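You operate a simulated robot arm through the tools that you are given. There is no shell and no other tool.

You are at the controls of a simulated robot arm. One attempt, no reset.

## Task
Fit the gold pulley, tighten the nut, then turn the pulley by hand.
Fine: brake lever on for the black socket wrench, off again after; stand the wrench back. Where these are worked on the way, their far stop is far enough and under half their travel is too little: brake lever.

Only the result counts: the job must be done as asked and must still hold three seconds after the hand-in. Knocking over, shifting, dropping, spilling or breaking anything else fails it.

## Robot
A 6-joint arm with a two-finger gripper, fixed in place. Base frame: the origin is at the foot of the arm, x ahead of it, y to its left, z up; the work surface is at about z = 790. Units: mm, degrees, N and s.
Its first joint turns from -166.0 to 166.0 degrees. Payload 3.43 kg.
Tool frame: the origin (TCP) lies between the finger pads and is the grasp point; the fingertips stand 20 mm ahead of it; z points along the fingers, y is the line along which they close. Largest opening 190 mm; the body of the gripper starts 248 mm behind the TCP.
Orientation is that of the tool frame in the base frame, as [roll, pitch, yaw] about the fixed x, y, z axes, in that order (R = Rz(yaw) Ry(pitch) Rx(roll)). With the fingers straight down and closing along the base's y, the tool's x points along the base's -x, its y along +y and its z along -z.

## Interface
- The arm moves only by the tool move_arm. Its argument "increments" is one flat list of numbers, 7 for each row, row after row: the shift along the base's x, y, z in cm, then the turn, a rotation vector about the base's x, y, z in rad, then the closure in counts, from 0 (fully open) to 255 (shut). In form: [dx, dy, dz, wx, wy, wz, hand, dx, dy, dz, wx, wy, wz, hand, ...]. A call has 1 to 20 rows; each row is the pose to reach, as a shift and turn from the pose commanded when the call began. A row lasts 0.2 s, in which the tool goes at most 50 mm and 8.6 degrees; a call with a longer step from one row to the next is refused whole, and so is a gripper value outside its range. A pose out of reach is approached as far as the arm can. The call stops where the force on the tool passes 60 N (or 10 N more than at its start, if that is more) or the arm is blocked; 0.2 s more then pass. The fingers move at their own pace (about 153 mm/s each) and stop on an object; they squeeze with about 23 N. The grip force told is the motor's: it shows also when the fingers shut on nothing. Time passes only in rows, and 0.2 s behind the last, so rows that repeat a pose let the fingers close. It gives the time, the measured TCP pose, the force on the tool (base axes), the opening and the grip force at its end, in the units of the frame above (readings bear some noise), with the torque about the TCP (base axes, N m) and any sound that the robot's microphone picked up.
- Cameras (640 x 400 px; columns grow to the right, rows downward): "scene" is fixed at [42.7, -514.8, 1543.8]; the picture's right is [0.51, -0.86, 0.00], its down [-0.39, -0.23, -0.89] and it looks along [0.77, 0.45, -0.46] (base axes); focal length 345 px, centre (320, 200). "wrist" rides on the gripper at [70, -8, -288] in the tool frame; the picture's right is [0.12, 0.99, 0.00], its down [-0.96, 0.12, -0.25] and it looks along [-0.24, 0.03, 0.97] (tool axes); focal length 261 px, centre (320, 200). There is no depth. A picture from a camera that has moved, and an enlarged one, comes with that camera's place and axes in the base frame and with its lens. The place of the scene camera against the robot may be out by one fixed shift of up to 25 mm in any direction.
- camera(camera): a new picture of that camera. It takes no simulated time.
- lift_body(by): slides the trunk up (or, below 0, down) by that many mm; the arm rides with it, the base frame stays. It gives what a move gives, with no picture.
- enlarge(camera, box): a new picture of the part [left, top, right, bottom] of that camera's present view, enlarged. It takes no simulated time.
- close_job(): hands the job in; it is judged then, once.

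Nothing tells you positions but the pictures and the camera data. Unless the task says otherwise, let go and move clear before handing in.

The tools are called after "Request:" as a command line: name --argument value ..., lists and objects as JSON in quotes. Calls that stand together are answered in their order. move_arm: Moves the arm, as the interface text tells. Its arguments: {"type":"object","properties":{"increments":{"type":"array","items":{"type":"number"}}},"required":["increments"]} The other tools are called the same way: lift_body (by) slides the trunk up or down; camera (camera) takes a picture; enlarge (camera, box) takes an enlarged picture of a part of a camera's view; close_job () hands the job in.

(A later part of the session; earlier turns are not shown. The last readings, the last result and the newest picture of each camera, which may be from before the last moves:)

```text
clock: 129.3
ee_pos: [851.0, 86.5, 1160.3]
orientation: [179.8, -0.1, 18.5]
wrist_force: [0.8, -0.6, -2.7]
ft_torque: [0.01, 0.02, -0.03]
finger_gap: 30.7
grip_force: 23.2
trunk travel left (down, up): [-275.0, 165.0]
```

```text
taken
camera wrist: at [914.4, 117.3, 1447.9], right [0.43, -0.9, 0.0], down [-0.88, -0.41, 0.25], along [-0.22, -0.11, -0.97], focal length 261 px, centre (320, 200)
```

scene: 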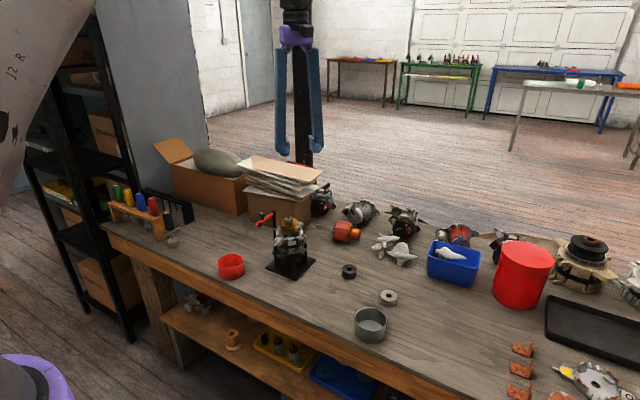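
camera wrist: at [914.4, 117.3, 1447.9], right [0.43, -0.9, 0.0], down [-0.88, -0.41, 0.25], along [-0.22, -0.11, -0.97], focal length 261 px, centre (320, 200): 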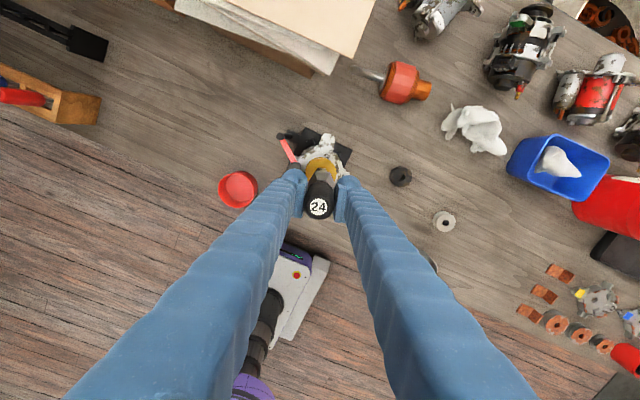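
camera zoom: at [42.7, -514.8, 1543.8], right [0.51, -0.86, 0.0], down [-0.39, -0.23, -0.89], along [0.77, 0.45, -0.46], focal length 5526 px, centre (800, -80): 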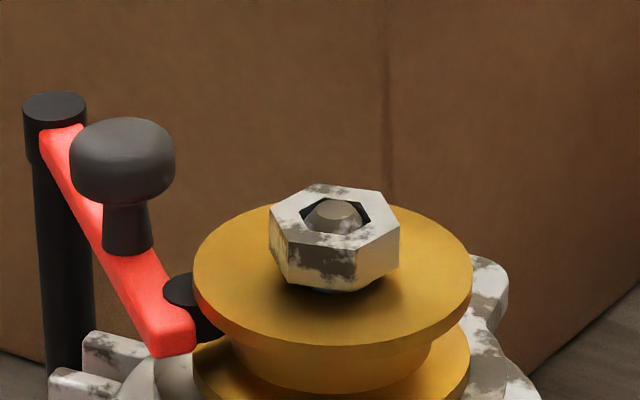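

The nut is almost down on the pulley and still level; the alternator sits a few millimetres off but everything is upright. To regain turning range I'll rotate the lifted wrench back 240° in the air and set it on the hex again.

Request:
move_arm --increments '[0, 0, 0, 0, 0, 0.14, 240, 0, 0, 0, 0, 0, 0.28, 240, 0, 0, 0, 0, 0, 0.42, 240, 0, 0, 0, 0, 0, 0.56, 240, 0, 0, 0, 0, 0, 0.7, 240, 0, 0, 0, 0, 0, 0.84, 240, 0, 0, 0, 0, 0, 0.98, 240, 0, 0, 0, 0, 0, 1.12, 240, 0, 0, 0, 0, 0, 1.26, 240, 0, 0, 0, 0, 0, 1.4, 240, 0, 0, 0, 0, 0, 1.54, 240, 0, 0, 0, 0, 0, 1.68, 240, 0, 0, 0, 0, 0, 1.82, 240, 0, 0, 0, 0, 0, 1.96, 240, 0, 0, 0, 0, 0, 2.1, 240, 0, 0, 0, 0, 0, 2.1, 240]'

Request:
move_arm --increments '[0, 0, 0, 0, 0, 0.14, 240, 0, 0, 0, 0, 0, 0.28, 240, 0, 0, 0, 0, 0, 0.42, 240, 0, 0, 0, 0, 0, 0.56, 240, 0, 0, 0, 0, 0, 0.7, 240, 0, 0, 0, 0, 0, 0.84, 240, 0, 0, 0, 0, 0, 0.98, 240, 0, 0, 0, 0, 0, 1.12, 240, 0, 0, 0, 0, 0, 1.26, 240, 0, 0, 0, 0, 0, 1.4, 240, 0, 0, 0, 0, 0, 1.54, 240, 0, 0, 0, 0, 0, 1.68, 240, 0, 0, 0, 0, 0, 1.82, 240, 0, 0, 0, 0, 0, 1.96, 240, 0, 0, 0, 0, 0, 2.1, 240, 0, 0, 0, 0, 0, 2.15, 240, 0, 0, 0, 0, 0, 2.15, 240]'

Request:
camera --camera "wrist"

Request:
enlarge --camera "wrist" --box '[300, 150, 350, 190]'

Request:
enlarge --camera "scene" --box '[270, 185, 310, 235]'

```text
clock: 132.7
ee_pos: [850.3, 86.4, 1159.3]
orientation: [179.9, -0.2, 139.0]
wrist_force: [-0.6, 1.1, -3.0]
ft_torque: [0.02, 0.02, 0.02]
finger_gap: 30.8
grip_force: 22.6
trunk travel left (down, up): [-275.0, 165.0]
```

```text
clock: 136.3
ee_pos: [851.3, 86.4, 1160.1]
orientation: [179.7, -0.1, -97.9]
wrist_force: [0.5, -0.1, -1.5]
ft_torque: [0.0, -0.02, -0.01]
finger_gap: 30.8
grip_force: 22.8
trunk travel left (down, up): [-275.0, 165.0]
```

```text
taken
camera wrist: at [850.9, 17.1, 1448.0], right [-1.0, 0.02, 0.0], down [0.02, 0.97, 0.24], along [0.0, 0.24, -0.97], focal length 261 px, centre (320, 200)
```

wrist: 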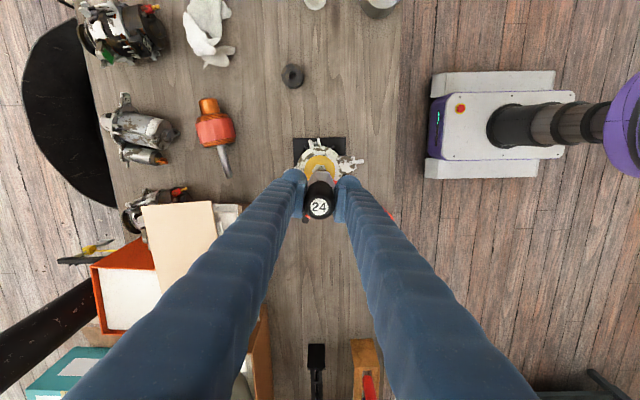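

```text
10.00 times, centred on (325, 170) of wrist
camera zoom: at [850.9, 17.1, 1448.0], right [-1.0, 0.02, 0.0], down [0.02, 0.97, 0.24], along [0.0, 0.24, -0.97], focal length 2606 px, centre (270, 500)
```

zoom: 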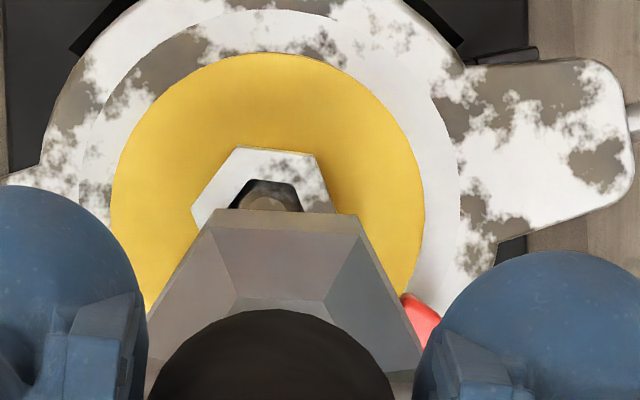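

```text
8.00 times, centred on (290, 210) of scene
camera zoom: at [42.7, -514.8, 1543.8], right [0.51, -0.86, 0.0], down [-0.39, -0.23, -0.89], along [0.77, 0.45, -0.46], focal length 2763 px, centre (560, 120)
```

zoom: 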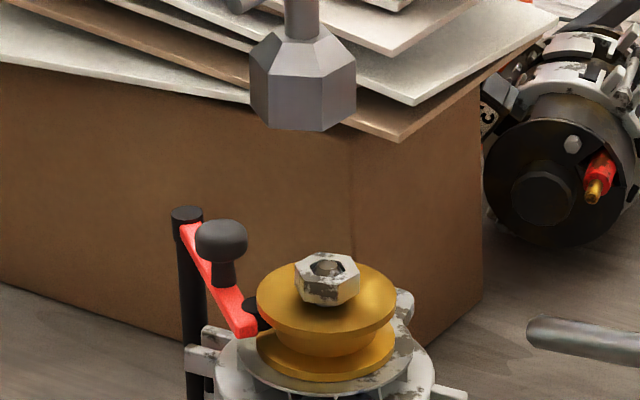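

The socket needs about 3° and 3 mm of correction to match the nut at about (852.3, 83.5). I'll shift and lower to just above it.

Request:
move_arm --increments '[0.1, -0.25, -1.5, 0, 0, -0.05, 240, 0.1, -0.25, -3.5, 0, 0, -0.05, 240, 0.1, -0.25, -5.5, 0, 0, -0.05, 240, 0.1, -0.25, -6.4, 0, 0, -0.05, 240, 0.1, -0.25, -6.4, 0, 0, -0.05, 240, 0.1, -0.25, -6.4, 0, 0, -0.05, 240]'

Request:
enlarge --camera "scene" --box '[275, 205, 305, 230]'

Request:
enlarge --camera "wrist" --box '[300, 150, 350, 190]'

```text
clock: 137.7
ee_pos: [852.2, 84.8, 1096.0]
orientation: [179.6, -0.2, -100.9]
wrist_force: [0.0, 1.1, -2.8]
ft_torque: [0.01, 0.01, -0.03]
finger_gap: 30.8
grip_force: 22.7
trunk travel left (down, up): [-275.0, 165.0]
```

```text
16.00 times, centred on (290, 218) of scene
camera zoom: at [42.7, -514.8, 1543.8], right [0.51, -0.86, 0.0], down [-0.39, -0.23, -0.89], along [0.77, 0.45, -0.46], focal length 5526 px, centre (800, -80)
```

zoom: 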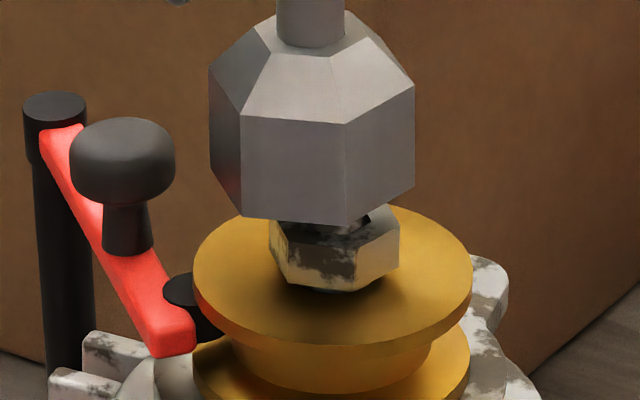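

```text
10.00 times, centred on (325, 170) of wrist
camera zoom: at [848.2, 14.6, 1383.8], right [-1.0, 0.07, 0.0], down [0.07, 0.97, 0.24], along [0.01, 0.24, -0.97], focal length 2606 px, centre (270, 500)
```

zoom: 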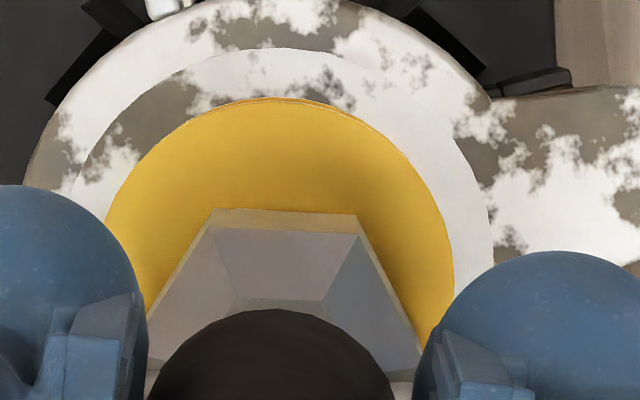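

The angle matches; the socket still needs about 4 mm to the right in this view. I'll shift and re-check.

Request:
move_arm --increments '[0.05, -0.36, 0, 0.006, 0.003, 0.01, 240, 0.05, -0.36, 0, 0.006, 0.003, 0.01, 240, 0.05, -0.36, 0, 0.006, 0.003, 0.01, 240, 0.05, -0.36, 0, 0.006, 0.003, 0.01, 240]'

Request:
enlarge --camera "scene" --box '[275, 205, 305, 230]'

Request:
enlarge --camera "wrist" --box '[300, 150, 350, 190]'

```text
clock: 138.7
ee_pos: [851.0, 79.6, 1095.8]
orientation: [179.5, 0.0, -100.3]
wrist_force: [-0.2, -0.5, -1.9]
ft_torque: [0.0, -0.04, -0.01]
finger_gap: 30.6
grip_force: 23.0
trunk travel left (down, up): [-275.0, 165.0]
```

```text
16.00 times, centred on (290, 218) of scene
camera zoom: at [42.7, -514.8, 1543.8], right [0.51, -0.86, 0.0], down [-0.39, -0.23, -0.89], along [0.77, 0.45, -0.46], focal length 5526 px, centre (800, -80)
```

zoom: 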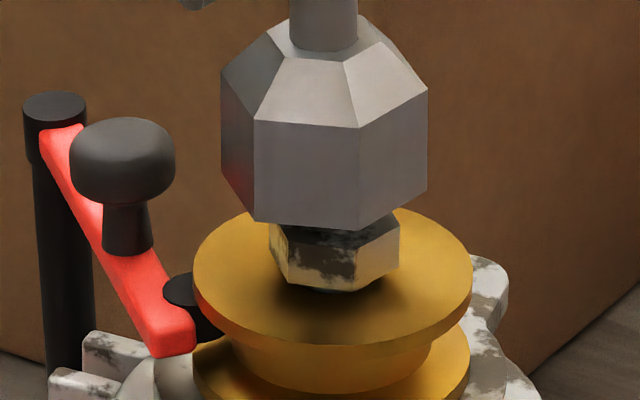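

```text
10.00 times, centred on (325, 170) of wrist
camera zoom: at [849.9, 9.2, 1383.3], right [-1.0, 0.06, 0.01], down [0.06, 0.97, 0.25], along [0.01, 0.25, -0.97], focal length 2606 px, centre (270, 500)
```

zoom: 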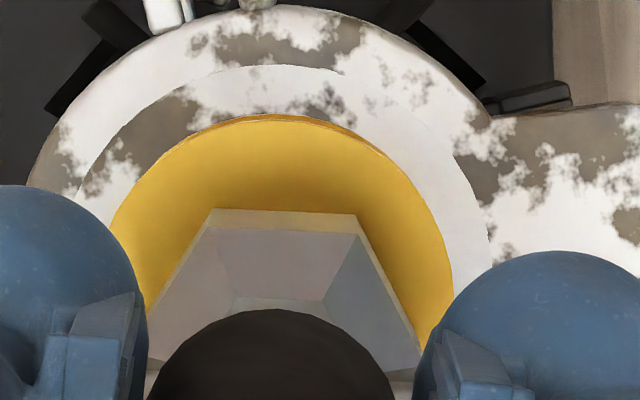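

Close enough now. I'll lower carefully and watch for contact force.

Request:
move_arm --increments '[0, -0.06, -0.3, 0, 0, 0, 240, 0, -0.06, -0.6, 0, 0, 0, 240, 0, -0.06, -0.9, 0, 0, 0, 240, 0, -0.06, -1.1, 0, 0, 0, 240, 0, -0.06, -1.1, 0, 0, 0, 240]'

Request:
enlarge --camera "scene" --box '[275, 205, 305, 230]'

```text
clock: 139.9
ee_pos: [851.6, 81.0, 1085.1]
orientation: [179.4, 0.2, -100.4]
wrist_force: [0.3, 1.0, -2.0]
ft_torque: [0.0, 0.0, 0.0]
finger_gap: 30.7
grip_force: 22.6
trunk travel left (down, up): [-275.0, 165.0]
```

```text
16.00 times, centred on (290, 218) of scene
camera zoom: at [42.7, -514.8, 1543.8], right [0.51, -0.86, 0.0], down [-0.39, -0.23, -0.89], along [0.77, 0.45, -0.46], focal length 5526 px, centre (800, -80)
```

zoom: 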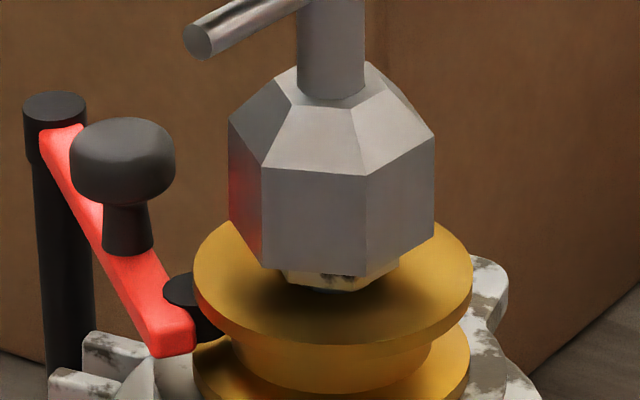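

The socket slid over the nut without resistance. I'll go down a little further and turn clockwise, staying well within the wrist's range.

Request:
move_arm --increments '[0, 0, -0.3, 0, 0, 0, 240, 0, 0, -0.4, 0, 0, -0.12, 240, 0, 0, -0.4, 0, 0, -0.24, 240, 0, 0, -0.4, 0, 0, -0.36, 240, 0, 0, -0.4, 0, 0, -0.48, 240, 0, 0, -0.4, 0, 0, -0.6, 240, 0, 0, -0.4, 0, 0, -0.72, 240, 0, 0, -0.4, 0, 0, -0.84, 240, 0, 0, -0.4, 0, 0, -0.96, 240, 0, 0, -0.4, 0, 0, -1.08, 240, 0, 0, -0.4, 0, 0, -1.2, 240, 0, 0, -0.4, 0, 0, -1.32, 240, 0, 0, -0.4, 0, 0, -1.44, 240, 0, 0, -0.4, 0, 0, -1.56, 240, 0, 0, -0.4, 0, 0, -1.56, 240]'

Request:
enlarge --camera "scene" --box '[265, 195, 315, 240]'

```text
clock: 143.1
ee_pos: [852.8, 79.6, 1081.2]
orientation: [179.6, 0.1, 170.2]
wrist_force: [-1.9, 1.2, -0.9]
ft_torque: [0.1, 0.25, 0.02]
finger_gap: 30.4
grip_force: 22.4
trunk travel left (down, up): [-275.0, 165.0]
```

```text
8.89 times, centred on (290, 218) of scene
camera zoom: at [42.7, -514.8, 1543.8], right [0.51, -0.86, 0.0], down [-0.39, -0.23, -0.89], along [0.77, 0.45, -0.46], focal length 3070 px, centre (587, 44)
```

zoom: 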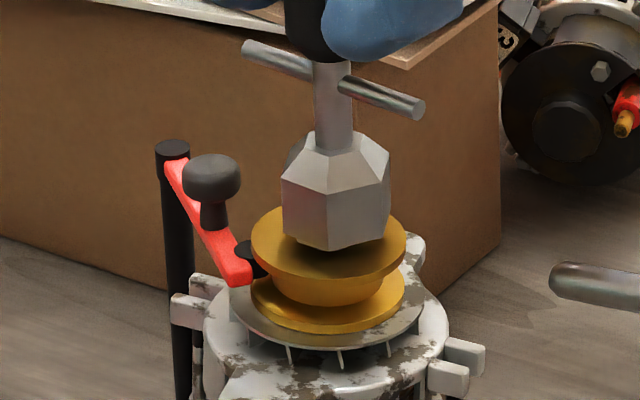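

Light resistance is beginning to show. I'll continue clockwise.

Request:
move_arm --increments '[0, 0, 0, 0, 0, -0.12, 245, 0, 0, 0, 0, 0, -0.24, 245, 0, 0, -0.05, 0, 0, -0.36, 245, 0, 0, -0.05, 0, 0, -0.48, 245, 0, 0, -0.1, 0, 0, -0.6, 245, 0, 0, -0.1, 0, 0, -0.72, 245, 0, 0, -0.1, 0, 0, -0.84, 245, 0, 0, -0.1, 0, 0, -0.96, 245, 0, 0, -0.1, 0, 0, -1.08, 245, 0, 0, -0.1, 0, 0, -1.2, 245, 0, 0, -0.1, 0, 0, -1.32, 245, 0, 0, -0.1, 0, 0, -1.32, 245]'

Request:
enlarge --camera "scene" --box '[265, 195, 315, 240]'

Request:
enlarge --camera "wrist" --box '[260, 120, 380, 220]'

```text
clock: 145.7
ee_pos: [852.5, 79.0, 1080.2]
orientation: [179.6, 0.1, 94.6]
wrist_force: [0.3, 0.1, -1.5]
ft_torque: [0.02, -0.02, 0.04]
finger_gap: 30.6
grip_force: 22.6
trunk travel left (down, up): [-275.0, 165.0]
```

```text
8.89 times, centred on (290, 218) of scene
camera zoom: at [42.7, -514.8, 1543.8], right [0.51, -0.86, 0.0], down [-0.39, -0.23, -0.89], along [0.77, 0.45, -0.46], focal length 3070 px, centre (587, 44)
```

zoom: 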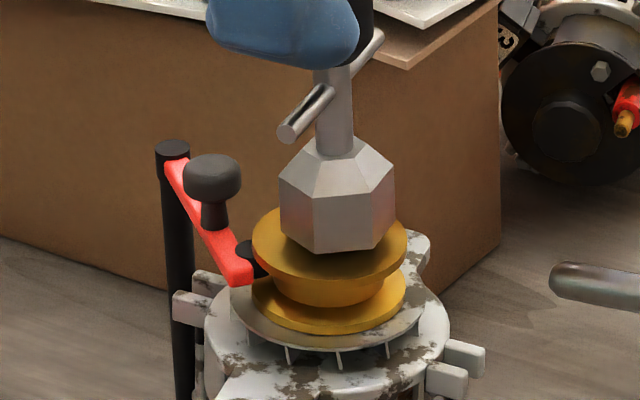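

```text
4.00 times, centred on (320, 170) of wrist
camera zoom: at [836.7, 150.2, 1367.6], right [0.98, 0.2, 0.01], down [0.19, -0.95, 0.25], along [0.06, -0.24, -0.97], focal length 1043 px, centre (320, 320)
```

zoom: 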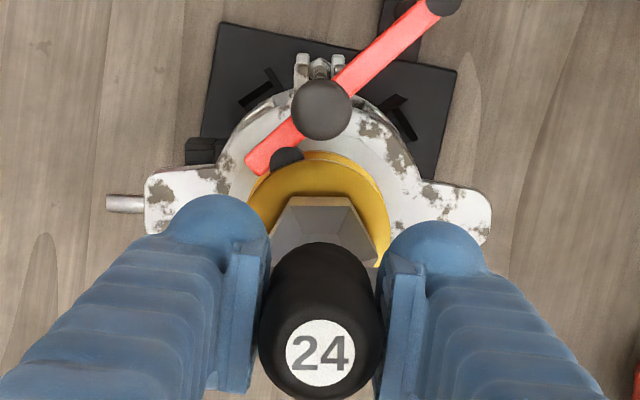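

Request:
move_arm --increments '[0, 0, 0, 0, 0, -0.12, 245, 0, 0, 0, 0, 0, -0.24, 245, 0, 0, 0, 0, 0, -0.36, 245, 0, 0, 0, 0, 0, -0.48, 245, 0, 0, 0, 0, 0, -0.6, 245, 0, 0, 0, 0, 0, -0.72, 245, 0, 0, 0, 0, 0, -0.84, 245, 0, 0, 0, 0, 0, -0.96, 245, 0, 0, 0, 0, 0, -1.08, 245, 0, 0, 0, 0, 0, -1.15, 245]'

Request:
enlarge --camera "scene" --box '[265, 195, 315, 240]'

```text
clock: 147.9
ee_pos: [852.3, 81.0, 1081.1]
orientation: [179.6, 0.1, 28.7]
wrist_force: [0.7, 0.1, -2.9]
ft_torque: [-0.06, 0.01, -0.01]
finger_gap: 30.4
grip_force: 23.2
trunk travel left (down, up): [-275.0, 165.0]
```

```text
8.89 times, centred on (290, 218) of scene
camera zoom: at [42.7, -514.8, 1543.8], right [0.51, -0.86, 0.0], down [-0.39, -0.23, -0.89], along [0.77, 0.45, -0.46], focal length 3070 px, centre (587, 44)
```

zoom: 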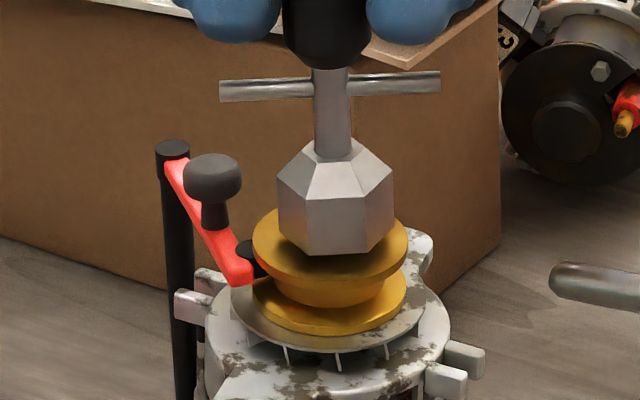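

No firm resistance yet. I'll lift the wrench to see how far the nut has come down.

Request:
move_arm --increments '[0, 0, 0.8, 0, 0, 0, 245, 0, 0, 2, 0, 0, 0, 245, 0, 0, 4, 0, 0, 0, 245, 0, 0, 4, 0, 0, 0, 245]'

Request:
enlarge --camera "scene" --box '[275, 205, 305, 230]'

Request:
enlarge --camera "wrist" --box '[280, 120, 360, 190]'

```text
clock: 148.9
ee_pos: [854.5, 79.6, 1120.2]
orientation: [179.6, 0.1, 28.8]
wrist_force: [0.2, 0.0, -2.1]
ft_torque: [-0.02, 0.04, 0.03]
finger_gap: 30.7
grip_force: 22.9
trunk travel left (down, up): [-275.0, 165.0]
```

```text
16.00 times, centred on (290, 218) of scene
camera zoom: at [42.7, -514.8, 1543.8], right [0.51, -0.86, 0.0], down [-0.39, -0.23, -0.89], along [0.77, 0.45, -0.46], focal length 5526 px, centre (800, -80)
```

zoom: 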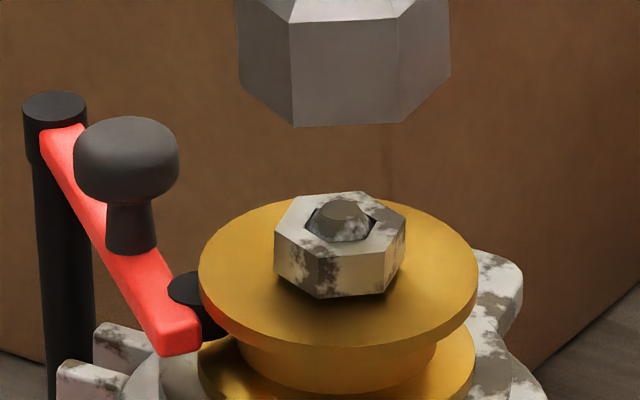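

```text
5.71 times, centred on (320, 155) of wrist
camera zoom: at [910.5, 123.8, 1407.1], right [0.58, -0.81, 0.01], down [-0.79, -0.56, 0.25], along [-0.2, -0.15, -0.97], focal length 1489 px, centre (320, 457)
```

zoom: 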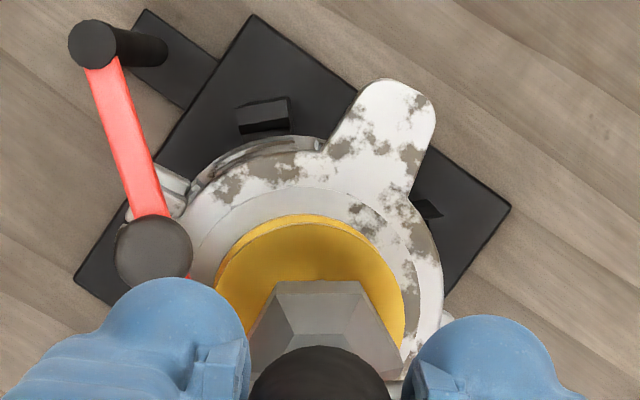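

The nut is down flush on the pulley with the shaft tip standing proud. Now it needs tightening: I'll rotate the wrench back about 183° in the air and re-seat it for a final pull.

Request:
move_arm --increments '[0, 0, 0.3, 0, 0, 0.145, 245, 0, 0, 0.6, 0, 0, 0.29, 245, 0, 0, 1, 0, 0, 0.435, 245, 0, 0, 1, 0, 0, 0.58, 245, 0, 0, 1, 0, 0, 0.725, 245, 0, 0, 1, 0, 0, 0.87, 245, 0, 0, 1, 0, 0, 1.015, 245, 0, 0, 1, 0, 0, 1.16, 245, 0, 0, 1, 0, 0, 1.305, 245, 0, 0, 1, 0, 0, 1.45, 245, 0, 0, 1, 0, 0, 1.595, 245, 0, 0, 1, 0, 0, 1.6, 245]'

Request:
move_arm --increments '[0, 0, 0, 0, 0, 0.145, 245, 0, 0, 0, 0, 0, 0.29, 245, 0, 0, 0, 0, 0, 0.435, 245, 0, 0, 0, 0, 0, 0.58, 245, 0, 0, 0, 0, 0, 0.725, 245, 0, 0, 0, 0, 0, 0.87, 245, 0, 0, 0, 0, 0, 1.015, 245, 0, 0, 0, 0, 0, 1.16, 245, 0, 0, 0, 0, 0, 1.305, 245, 0, 0, 0, 0, 0, 1.45, 245, 0, 0, 0, 0, 0, 1.595, 245, 0, 0, 0, 0, 0, 1.6, 245, 0, 0, 0, 0, 0, 1.6, 245]'

Request:
enlarge --camera "scene" --box '[270, 195, 310, 230]'

Request:
enlarge --camera "wrist" --box '[290, 140, 360, 200]'

```text
clock: 151.5
ee_pos: [852.4, 80.7, 1130.7]
orientation: [179.7, 0.1, 120.6]
wrist_force: [0.2, 0.2, -3.1]
ft_torque: [-0.01, -0.01, -0.04]
finger_gap: 30.2
grip_force: 22.9
trunk travel left (down, up): [-275.0, 165.0]
```

```text
clock: 154.3
ee_pos: [853.4, 80.5, 1129.4]
orientation: [179.5, 0.1, -147.8]
wrist_force: [0.2, -0.1, -2.9]
ft_torque: [-0.01, -0.02, 0.0]
finger_gap: 30.8
grip_force: 22.9
trunk travel left (down, up): [-275.0, 165.0]
```

```text
11.43 times, centred on (290, 212) of scene
camera zoom: at [42.7, -514.8, 1543.8], right [0.51, -0.86, 0.0], down [-0.39, -0.23, -0.89], along [0.77, 0.45, -0.46], focal length 3948 px, centre (663, 57)
```

zoom: 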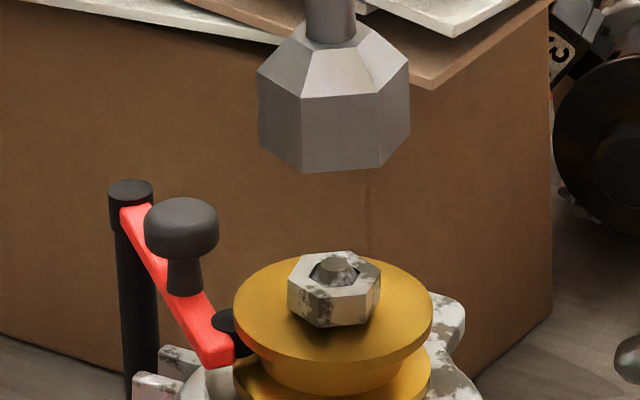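

```text
6.67 times, centred on (325, 170) of wrist
camera zoom: at [798.7, 33.2, 1417.6], right [-0.63, 0.78, 0.01], down [0.75, 0.61, 0.25], along [0.19, 0.16, -0.97], focal length 1738 px, centre (287, 400)
```

zoom: 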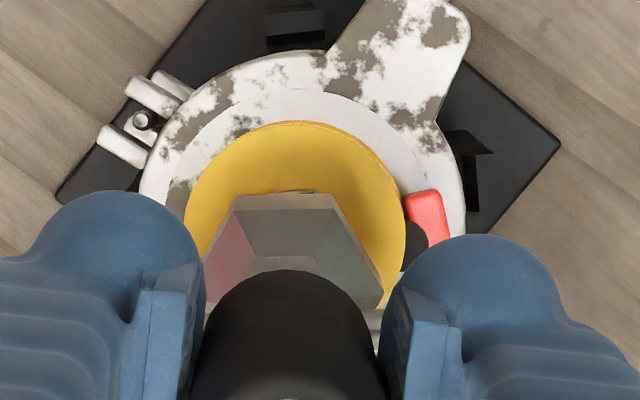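

Orientation matches; the socket needs about 2 mm in +y. I'll shift and lower onto the nut.

Request:
move_arm --increments '[-0.07, 0.2, -1, 0, 0, 0, 245, -0.07, 0.2, -2.2, 0, 0, 0, 245, -0.07, 0.2, -3.2, 0, 0, 0, 245, -0.07, 0.2, -3.2, 0, 0, 0, 245, -0.07, 0.2, -3.2, 0, 0, 0, 245]'

Request:
enlarge --camera "scene" --box '[275, 205, 305, 230]'

Request:
enlarge --camera "wrist" --box '[290, 140, 360, 200]'

```text
clock: 155.5
ee_pos: [851.9, 82.2, 1097.2]
orientation: [179.5, 0.1, -147.9]
wrist_force: [-0.4, -0.1, -1.1]
ft_torque: [-0.02, 0.06, 0.02]
finger_gap: 30.6
grip_force: 22.6
trunk travel left (down, up): [-275.0, 165.0]
```

```text
16.00 times, centred on (290, 218) of scene
camera zoom: at [42.7, -514.8, 1543.8], right [0.51, -0.86, 0.0], down [-0.39, -0.23, -0.89], along [0.77, 0.45, -0.46], focal length 5526 px, centre (800, -80)
```

zoom: 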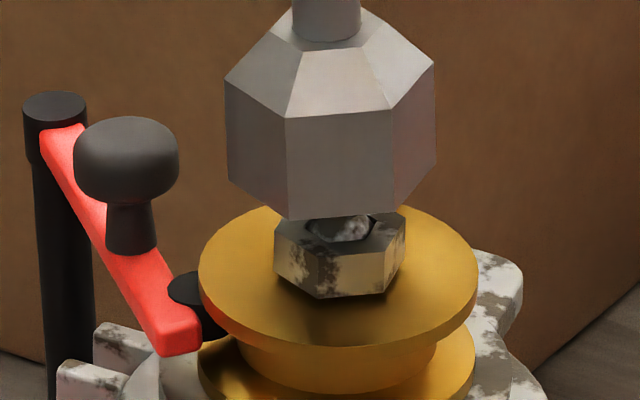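

```text
6.67 times, centred on (325, 170) of wrist
camera zoom: at [798.0, 36.4, 1385.3], right [-0.63, 0.78, 0.01], down [0.75, 0.61, 0.25], along [0.19, 0.16, -0.97], focal length 1738 px, centre (287, 400)
```

zoom: 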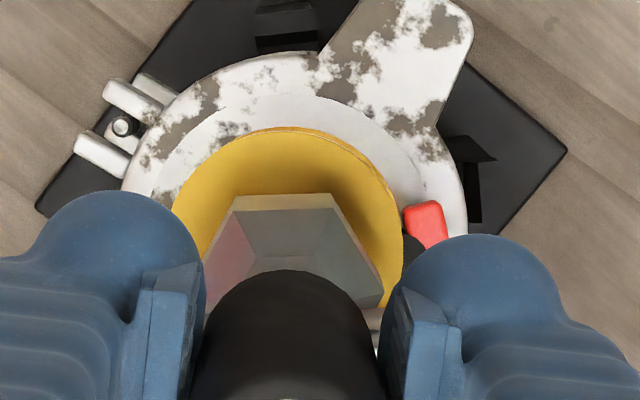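

Request:
move_arm --increments '[0.04, -0.08, -0.3, 0, 0, 0, 245, 0.04, -0.08, -0.7, 0, 0, 0, 245, 0.04, -0.08, -1.1, 0, 0, 0, 245, 0.04, -0.08, -1.5, 0, 0, 0, 245, 0.04, -0.08, -1.8, 0, 0, 0, 245, 0.04, -0.08, -1.8, 0, 0, 0, 245]'

Request:
enlarge --camera "scene" --box '[275, 205, 305, 230]'

```text
clock: 156.9
ee_pos: [852.7, 81.0, 1079.1]
orientation: [179.6, 0.1, -148.0]
wrist_force: [0.6, 0.1, -2.7]
ft_torque: [0.0, 0.03, -0.02]
finger_gap: 30.1
grip_force: 23.0
trunk travel left (down, up): [-275.0, 165.0]
```

```text
16.00 times, centred on (290, 218) of scene
camera zoom: at [42.7, -514.8, 1543.8], right [0.51, -0.86, 0.0], down [-0.39, -0.23, -0.89], along [0.77, 0.45, -0.46], focal length 5526 px, centre (800, -80)
```

zoom: 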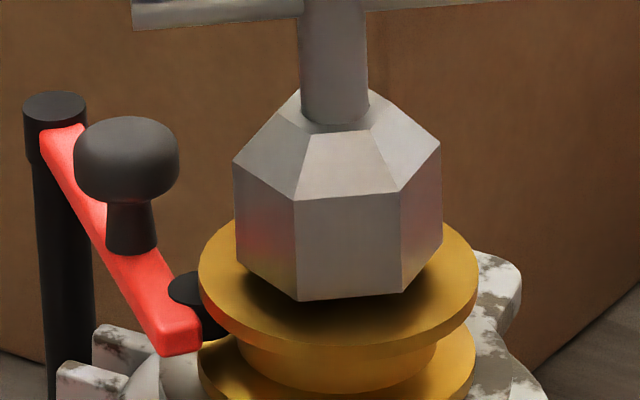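

Engaged again. I'll turn clockwise and watch for the torque to rise.

Request:
move_arm --increments '[0, 0, 0, 0, 0, -0.1, 255, 0, 0, 0, 0, 0, -0.2, 255, 0, 0, 0, 0, 0, -0.3, 255, 0, 0, 0, 0, 0, -0.4, 255, 0, 0, 0, 0, 0, -0.5, 255, 0, 0, 0, 0, 0, -0.6, 255, 0, 0, 0, 0, 0, -0.7, 255]'

Request:
enlarge --camera "scene" --box '[275, 205, 305, 230]'

Request:
move_arm --increments '[0, 0, 0, 0, 0, -0.1, 255, 0, 0, 0, 0, 0, -0.2, 255, 0, 0, 0, 0, 0, -0.3, 255, 0, 0, 0, 0, 0, -0.4, 255, 0, 0, 0, 0, 0, -0.5, 255, 0, 0, 0, 0, 0, -0.6, 255, 0, 0, 0, 0, 0, -0.7, 255]'

Request:
enlarge --camera "scene" --box '[265, 195, 315, 240]'

```text
clock: 158.5
ee_pos: [853.5, 80.7, 1080.0]
orientation: [179.6, 0.1, 171.9]
wrist_force: [0.6, 0.0, -2.7]
ft_torque: [0.05, -0.01, 0.03]
finger_gap: 30.4
grip_force: 23.1
trunk travel left (down, up): [-275.0, 165.0]
```

```text
16.00 times, centred on (290, 218) of scene
camera zoom: at [42.7, -514.8, 1543.8], right [0.51, -0.86, 0.0], down [-0.39, -0.23, -0.89], along [0.77, 0.45, -0.46], focal length 5526 px, centre (800, -80)
```

zoom: 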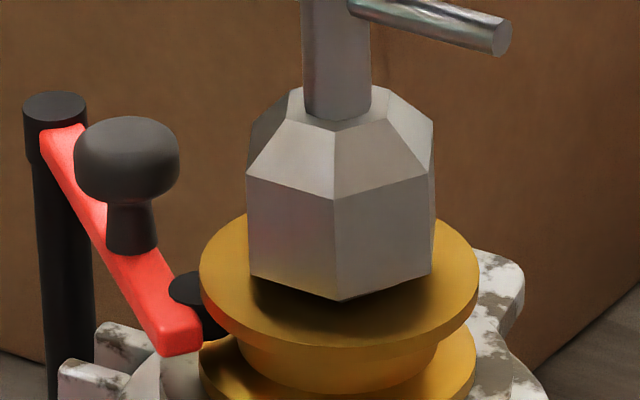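

```text
clock: 160.1
ee_pos: [851.8, 81.0, 1079.5]
orientation: [179.6, 0.0, 131.9]
wrist_force: [0.7, -0.6, -2.4]
ft_torque: [-0.01, 0.0, -0.01]
finger_gap: 30.5
grip_force: 23.1
trunk travel left (down, up): [-275.0, 165.0]
```

```text
8.89 times, centred on (290, 218) of scene
camera zoom: at [42.7, -514.8, 1543.8], right [0.51, -0.86, 0.0], down [-0.39, -0.23, -0.89], along [0.77, 0.45, -0.46], focal length 3070 px, centre (587, 44)
```

zoom: 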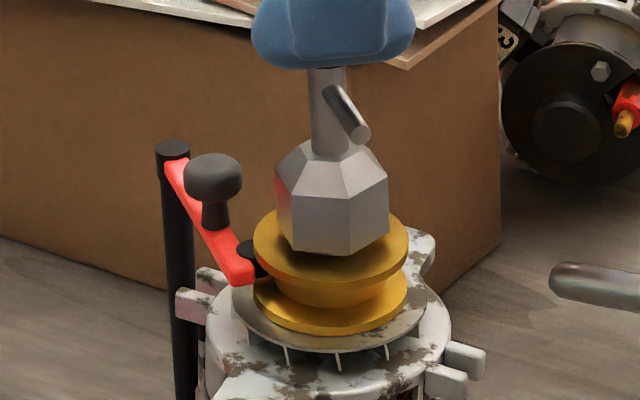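

Request:
move_arm --increments '[0, 0, 0, 0, 0, -0.12, 255, 0, 0, 0, 0, 0, -0.24, 255, 0, 0, 0, 0, 0, -0.36, 255, 0, 0, 0, 0, 0, -0.48, 255, 0, 0, 0, 0, 0, -0.6, 255, 0, 0, 0, 0, 0, -0.72, 255, 0, 0, 0, 0, 0, -0.84, 255, 0, 0, 0, 0, 0, -0.96, 255, 0, 0, 0, 0, 0, -1.08, 255]'

Request:
enlarge --camera "scene" --box '[265, 195, 315, 240]'

Request:
move_arm --increments '[0, 0, 0, 0, 0, -0.12, 255, 0, 0, 0, 0, 0, -0.24, 255, 0, 0, 0, 0, 0, -0.36, 255, 0, 0, 0, 0, 0, -0.48, 255, 0, 0, 0, 0, 0, -0.6, 255, 0, 0, 0, 0, 0, -0.7, 255]'

Request:
enlarge --camera "scene" --box '[265, 195, 315, 240]'

```text
clock: 162.1
ee_pos: [852.7, 82.2, 1079.9]
orientation: [179.6, 0.1, 69.9]
wrist_force: [0.2, -0.5, -3.8]
ft_torque: [0.04, 0.01, 0.0]
finger_gap: 30.3
grip_force: 22.8
trunk travel left (down, up): [-275.0, 165.0]
```

```text
8.89 times, centred on (290, 218) of scene
camera zoom: at [42.7, -514.8, 1543.8], right [0.51, -0.86, 0.0], down [-0.39, -0.23, -0.89], along [0.77, 0.45, -0.46], focal length 3070 px, centre (587, 44)
```

zoom: 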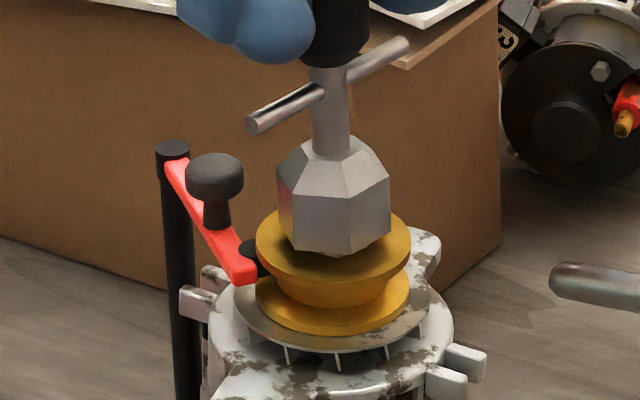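

```text
clock: 163.5
ee_pos: [851.4, 81.2, 1080.5]
orientation: [179.7, 0.2, 29.9]
wrist_force: [0.8, 1.3, -2.6]
ft_torque: [0.0, 0.02, 0.01]
finger_gap: 30.2
grip_force: 23.3
trunk travel left (down, up): [-275.0, 165.0]
```

```text
8.89 times, centred on (290, 218) of scene
camera zoom: at [42.7, -514.8, 1543.8], right [0.51, -0.86, 0.0], down [-0.39, -0.23, -0.89], along [0.77, 0.45, -0.46], focal length 3070 px, centre (587, 44)
```

zoom: 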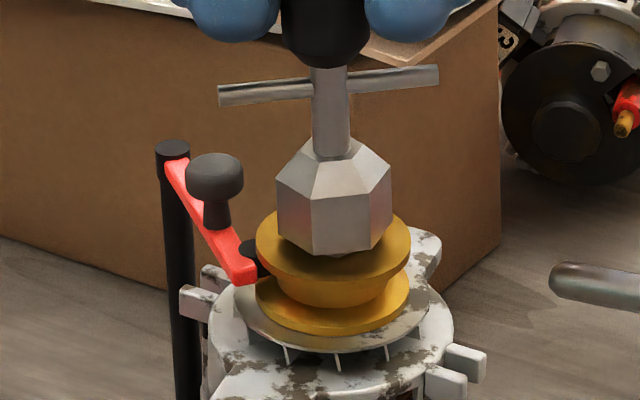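

I'll lift the wrench to inspect the nut and whether it actually turned relative to the shaft.

Request:
move_arm --increments '[0, 0, 0.8, 0, 0, 0, 245, 0, 0, 2, 0, 0, 0, 245, 0, 0, 4, 0, 0, 0, 245, 0, 0, 5.5, 0, 0, 0, 245, 0, 0, 5.5, 0, 0, 0, 245]'

Request:
enlarge --camera "scene" --box '[275, 205, 305, 230]'

Request:
enlarge --camera "scene" --box '[255, 205, 325, 285]'

```text
clock: 164.7
ee_pos: [851.1, 81.0, 1136.6]
orientation: [179.6, 0.2, 29.8]
wrist_force: [-0.3, -0.6, -2.2]
ft_torque: [-0.02, 0.01, 0.03]
finger_gap: 29.9
grip_force: 23.3
trunk travel left (down, up): [-275.0, 165.0]
```

```text
16.00 times, centred on (290, 218) of scene
camera zoom: at [42.7, -514.8, 1543.8], right [0.51, -0.86, 0.0], down [-0.39, -0.23, -0.89], along [0.77, 0.45, -0.46], focal length 5526 px, centre (800, -80)
```

zoom: 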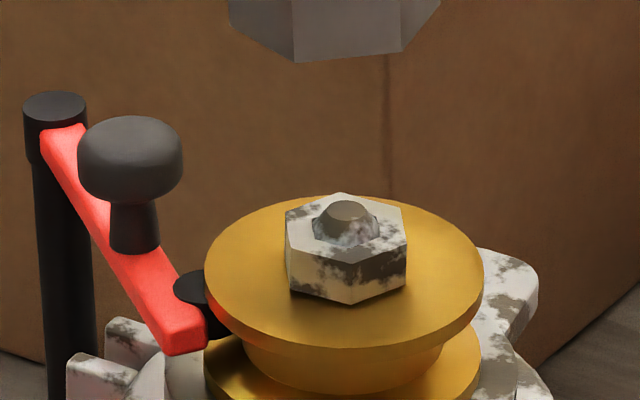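

```text
5.00 times, centred on (290, 245) of scene
camera zoom: at [42.7, -514.8, 1543.8], right [0.51, -0.86, 0.0], down [-0.39, -0.23, -0.89], along [0.77, 0.45, -0.46], focal length 1727 px, centre (470, -25)
```

zoom: 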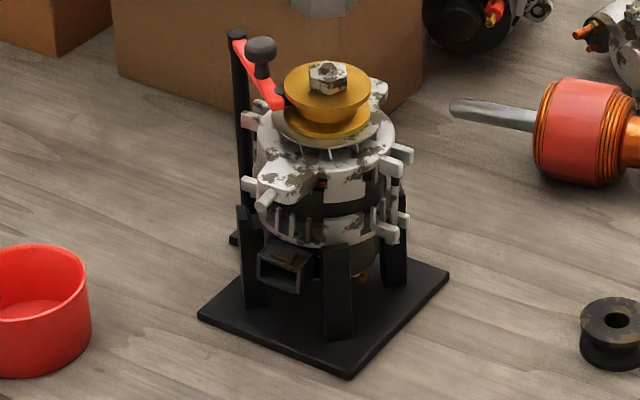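

The nut is seated on the pulley. To judge whether it is really tight, I'll move the wrench aside and photograph the nut and shaft markings from straight above.

Request:
move_arm --increments '[-2, -1.2, 0, 0, 0, 0, 245, -4, -2.4, 0, 0, 0, 0, 245, -6.1, -3.5, 0, 0, 0, 0, 245, -6.1, -3.5, 0, 0, 0, 0, 245]'

Request:
camera --camera "wrist"

Request:
enlarge --camera "wrist" --box '[290, 105, 350, 155]'

```text
clock: 165.7
ee_pos: [792.0, 45.7, 1134.2]
orientation: [179.6, 0.2, 29.9]
wrist_force: [-0.6, -0.1, -2.4]
ft_torque: [0.04, 0.04, -0.03]
finger_gap: 30.0
grip_force: 23.4
trunk travel left (down, up): [-275.0, 165.0]
```

```text
taken
camera wrist: at [849.2, 89.7, 1421.9], right [0.6, -0.8, 0.01], down [-0.78, -0.58, 0.25], along [-0.2, -0.16, -0.97], focal length 261 px, centre (320, 200)
```

wrist: 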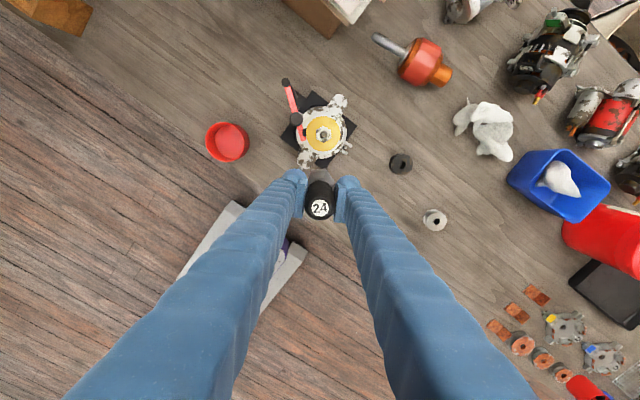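

```text
8.00 times, centred on (320, 130) of wrist
camera zoom: at [849.2, 89.7, 1421.9], right [0.6, -0.8, 0.01], down [-0.78, -0.58, 0.25], along [-0.2, -0.16, -0.97], focal length 2085 px, centre (320, 760)
```

zoom: 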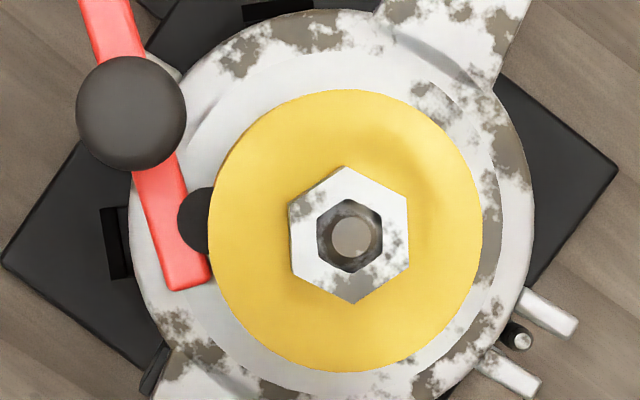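

Request:
enlarge --camera "wrist" --box '[312, 125, 336, 144]'

```text
16.00 times, centred on (324, 134) of wrist
camera zoom: at [849.2, 89.7, 1421.9], right [0.6, -0.8, 0.01], down [-0.78, -0.58, 0.25], along [-0.2, -0.16, -0.97], focal length 4170 px, centre (256, 1248)
```

zoom: 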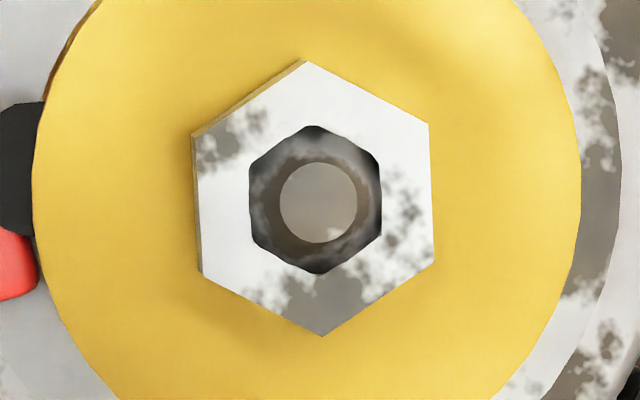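

I have a reference image. I'll now bring the wrench back over the nut, turned so that I can make a measured clockwise pull and return to this same view for comparison.

Request:
move_arm --increments '[1, 0.6, 0, 0.002, 0, 0.14, 245, 2, 1.2, 0, 0.004, 0, 0.28, 245, 3, 1.8, 0, 0.006, 0, 0.42, 245, 4, 2.4, 0, 0.008, 0, 0.56, 245, 5, 3, 0, 0.008, 0, 0.7, 245, 6, 3.55, 0, 0.008, 0, 0.84, 245, 6, 3.55, 0, 0.008, 0, 0.98, 245, 6, 3.55, 0, 0.008, 0, 1.12, 245, 6, 3.55, 0, 0.008, 0, 1.26, 245, 6, 3.55, 0, 0.008, 0, 1.4, 245, 6, 3.55, 0, 0.008, 0, 1.54, 245, 6, 3.55, 0, 0.008, 0, 1.68, 245, 6, 3.55, 0, 0.008, 0, 1.82, 245, 6, 3.55, 0, 0.008, 0, 1.96, 245, 6, 3.55, 0, 0.008, 0, 2.1, 245, 6, 3.55, 0, 0.008, 0, 2.24, 245, 6, 3.55, 0, 0.008, 0, 2.38, 245, 6, 3.55, 0, 0.008, 0, 2.52, 245, 6, 3.55, 0, 0.008, 0, 2.52, 245]'

Request:
enlarge --camera "scene" --box '[270, 195, 310, 230]'

Request:
enlarge --camera "wrist" --box '[290, 140, 360, 200]'

```text
clock: 169.7
ee_pos: [850.7, 80.4, 1135.7]
orientation: [179.6, -0.4, 174.5]
wrist_force: [0.0, -0.2, -2.7]
ft_torque: [0.01, 0.0, 0.02]
finger_gap: 30.0
grip_force: 23.1
trunk travel left (down, up): [-275.0, 165.0]
```

```text
11.43 times, centred on (290, 212) of scene
camera zoom: at [42.7, -514.8, 1543.8], right [0.51, -0.86, 0.0], down [-0.39, -0.23, -0.89], along [0.77, 0.45, -0.46], focal length 3948 px, centre (663, 57)
```

zoom: 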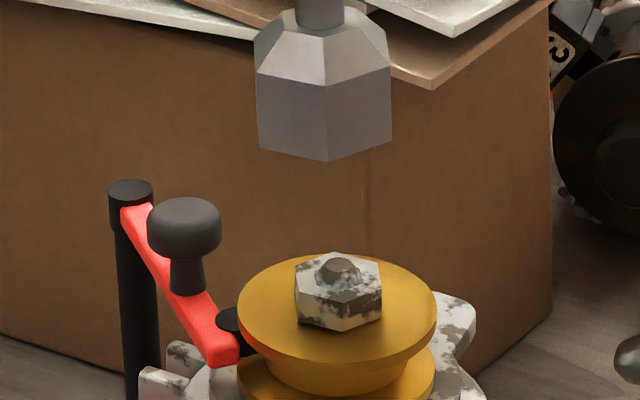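

```text
6.67 times, centred on (325, 170) of wrist
camera zoom: at [781.2, 77.8, 1423.0], right [-0.02, 1.0, 0.01], down [0.97, 0.02, 0.24], along [0.24, 0.01, -0.97], focal length 1738 px, centre (287, 400)
```

zoom: 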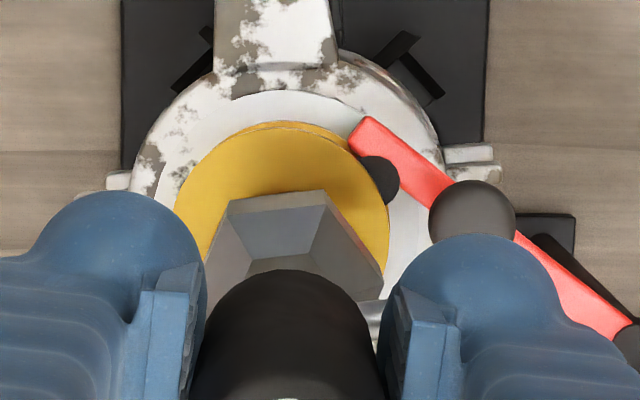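

Request:
move_arm --increments '[0.04, -0.06, -1.2, -0.0076, -0.0063, 0, 245, 0.04, -0.06, -2.6, -0.0076, -0.0063, 0, 245, 0.04, -0.06, -3.8, -0.0076, -0.0063, 0, 245, 0.04, -0.06, -3.8, -0.0076, -0.0063, 0, 245, 0.04, -0.06, -3.8, -0.0076, -0.0063, 0, 245]'

Request:
enlarge --camera "scene" --box '[275, 205, 305, 230]'

```text
clock: 170.9
ee_pos: [850.3, 81.2, 1097.3]
orientation: [179.9, 0.1, 174.2]
wrist_force: [0.4, -0.1, -2.5]
ft_torque: [-0.01, -0.01, -0.02]
finger_gap: 29.9
grip_force: 23.2
trunk travel left (down, up): [-275.0, 165.0]
```

```text
16.00 times, centred on (290, 218) of scene
camera zoom: at [42.7, -514.8, 1543.8], right [0.51, -0.86, 0.0], down [-0.39, -0.23, -0.89], along [0.77, 0.45, -0.46], focal length 5526 px, centre (800, -80)
```

zoom: 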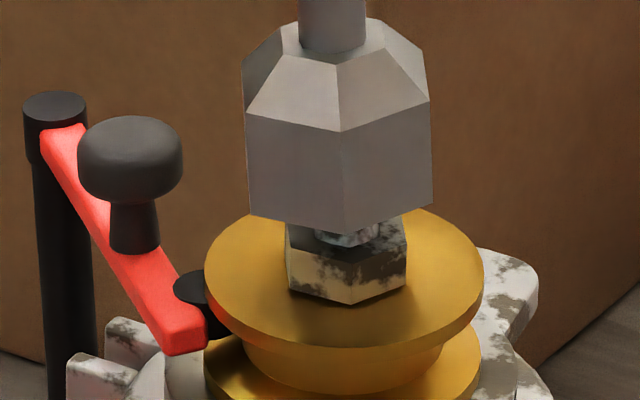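

Aligned within a millimetre. Lowering onto the nut.

Request:
move_arm --increments '[0.04, -0.06, -0.4, 0, 0, 0, 245, 0.04, -0.06, -0.9, 0, 0, 0, 245, 0.04, -0.06, -1.4, 0, 0, 0, 245, 0.04, -0.06, -1.8, 0, 0, 0, 245, 0.04, -0.06, -2.1, 0, 0, 0, 245, 0.04, -0.06, -2.1, 0, 0, 0, 245]'

Request:
enlarge --camera "scene" --box '[275, 205, 305, 230]'

```text
clock: 172.3
ee_pos: [851.3, 81.0, 1077.3]
orientation: [179.9, 0.2, 174.3]
wrist_force: [0.5, -0.1, 4.8]
ft_torque: [0.08, -0.03, 0.03]
finger_gap: 30.1
grip_force: 23.4
trunk travel left (down, up): [-275.0, 165.0]
```

```text
16.00 times, centred on (290, 218) of scene
camera zoom: at [42.7, -514.8, 1543.8], right [0.51, -0.86, 0.0], down [-0.39, -0.23, -0.89], along [0.77, 0.45, -0.46], focal length 5526 px, centre (800, -80)
```

zoom: 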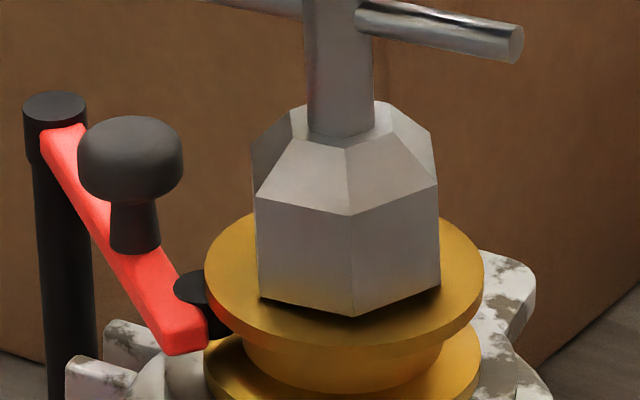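

The wrench is now fully seated, with about 7 N of contact. I'll turn clockwise in small steps and read the torque each time.

Request:
move_arm --increments '[0, 0, -0.1, 0, 0, -0.08, 255, 0, 0, -0.1, 0, 0, -0.16, 255, 0, 0, -0.1, 0, 0, -0.24, 255, 0, 0, -0.1, 0, 0, -0.32, 255, 0, 0, -0.1, 0, 0, -0.4, 255]'

Request:
enlarge --camera "scene" --box '[275, 205, 305, 230]'

Request:
move_arm --increments '[0, 0, 0, 0, 0, -0.08, 255, 0, 0, 0, 0, 0, -0.16, 255, 0, 0, 0, 0, 0, -0.24, 255, 0, 0, 0, 0, 0, -0.32, 255, 0, 0, 0, 0, 0, -0.4, 255]'

Request:
enlarge --camera "scene" --box '[275, 205, 305, 230]'

```text
clock: 173.5
ee_pos: [852.5, 79.7, 1076.2]
orientation: [179.9, 0.2, 151.3]
wrist_force: [-0.3, -1.3, 14.9]
ft_torque: [0.13, -0.03, 0.31]
finger_gap: 30.2
grip_force: 23.3
trunk travel left (down, up): [-275.0, 165.0]
```

```text
16.00 times, centred on (290, 218) of scene
camera zoom: at [42.7, -514.8, 1543.8], right [0.51, -0.86, 0.0], down [-0.39, -0.23, -0.89], along [0.77, 0.45, -0.46], focal length 5526 px, centre (800, -80)
```

zoom: 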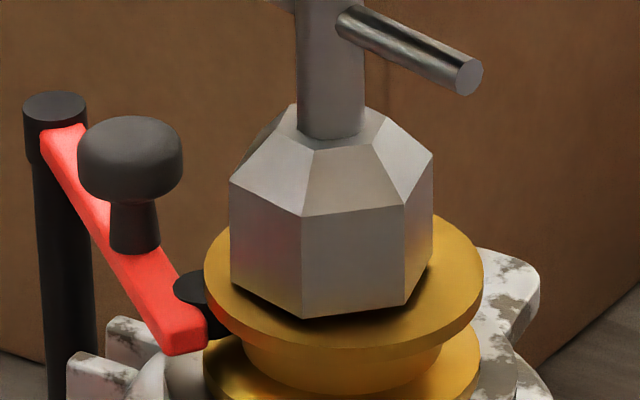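

```text
clock: 174.7
ee_pos: [851.0, 79.5, 1076.4]
orientation: [179.9, 0.2, 128.5]
wrist_force: [-4.3, -7.0, 13.7]
ft_torque: [-0.12, 0.32, 0.35]
finger_gap: 30.1
grip_force: 22.9
trunk travel left (down, up): [-275.0, 165.0]
```

```text
16.00 times, centred on (290, 218) of scene
camera zoom: at [42.7, -514.8, 1543.8], right [0.51, -0.86, 0.0], down [-0.39, -0.23, -0.89], along [0.77, 0.45, -0.46], focal length 5526 px, centre (800, -80)
```

zoom: 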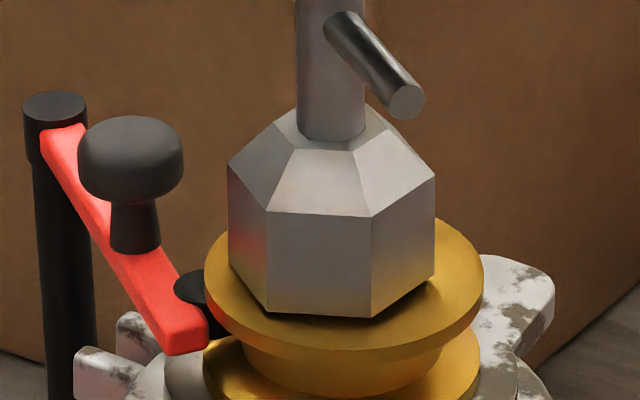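

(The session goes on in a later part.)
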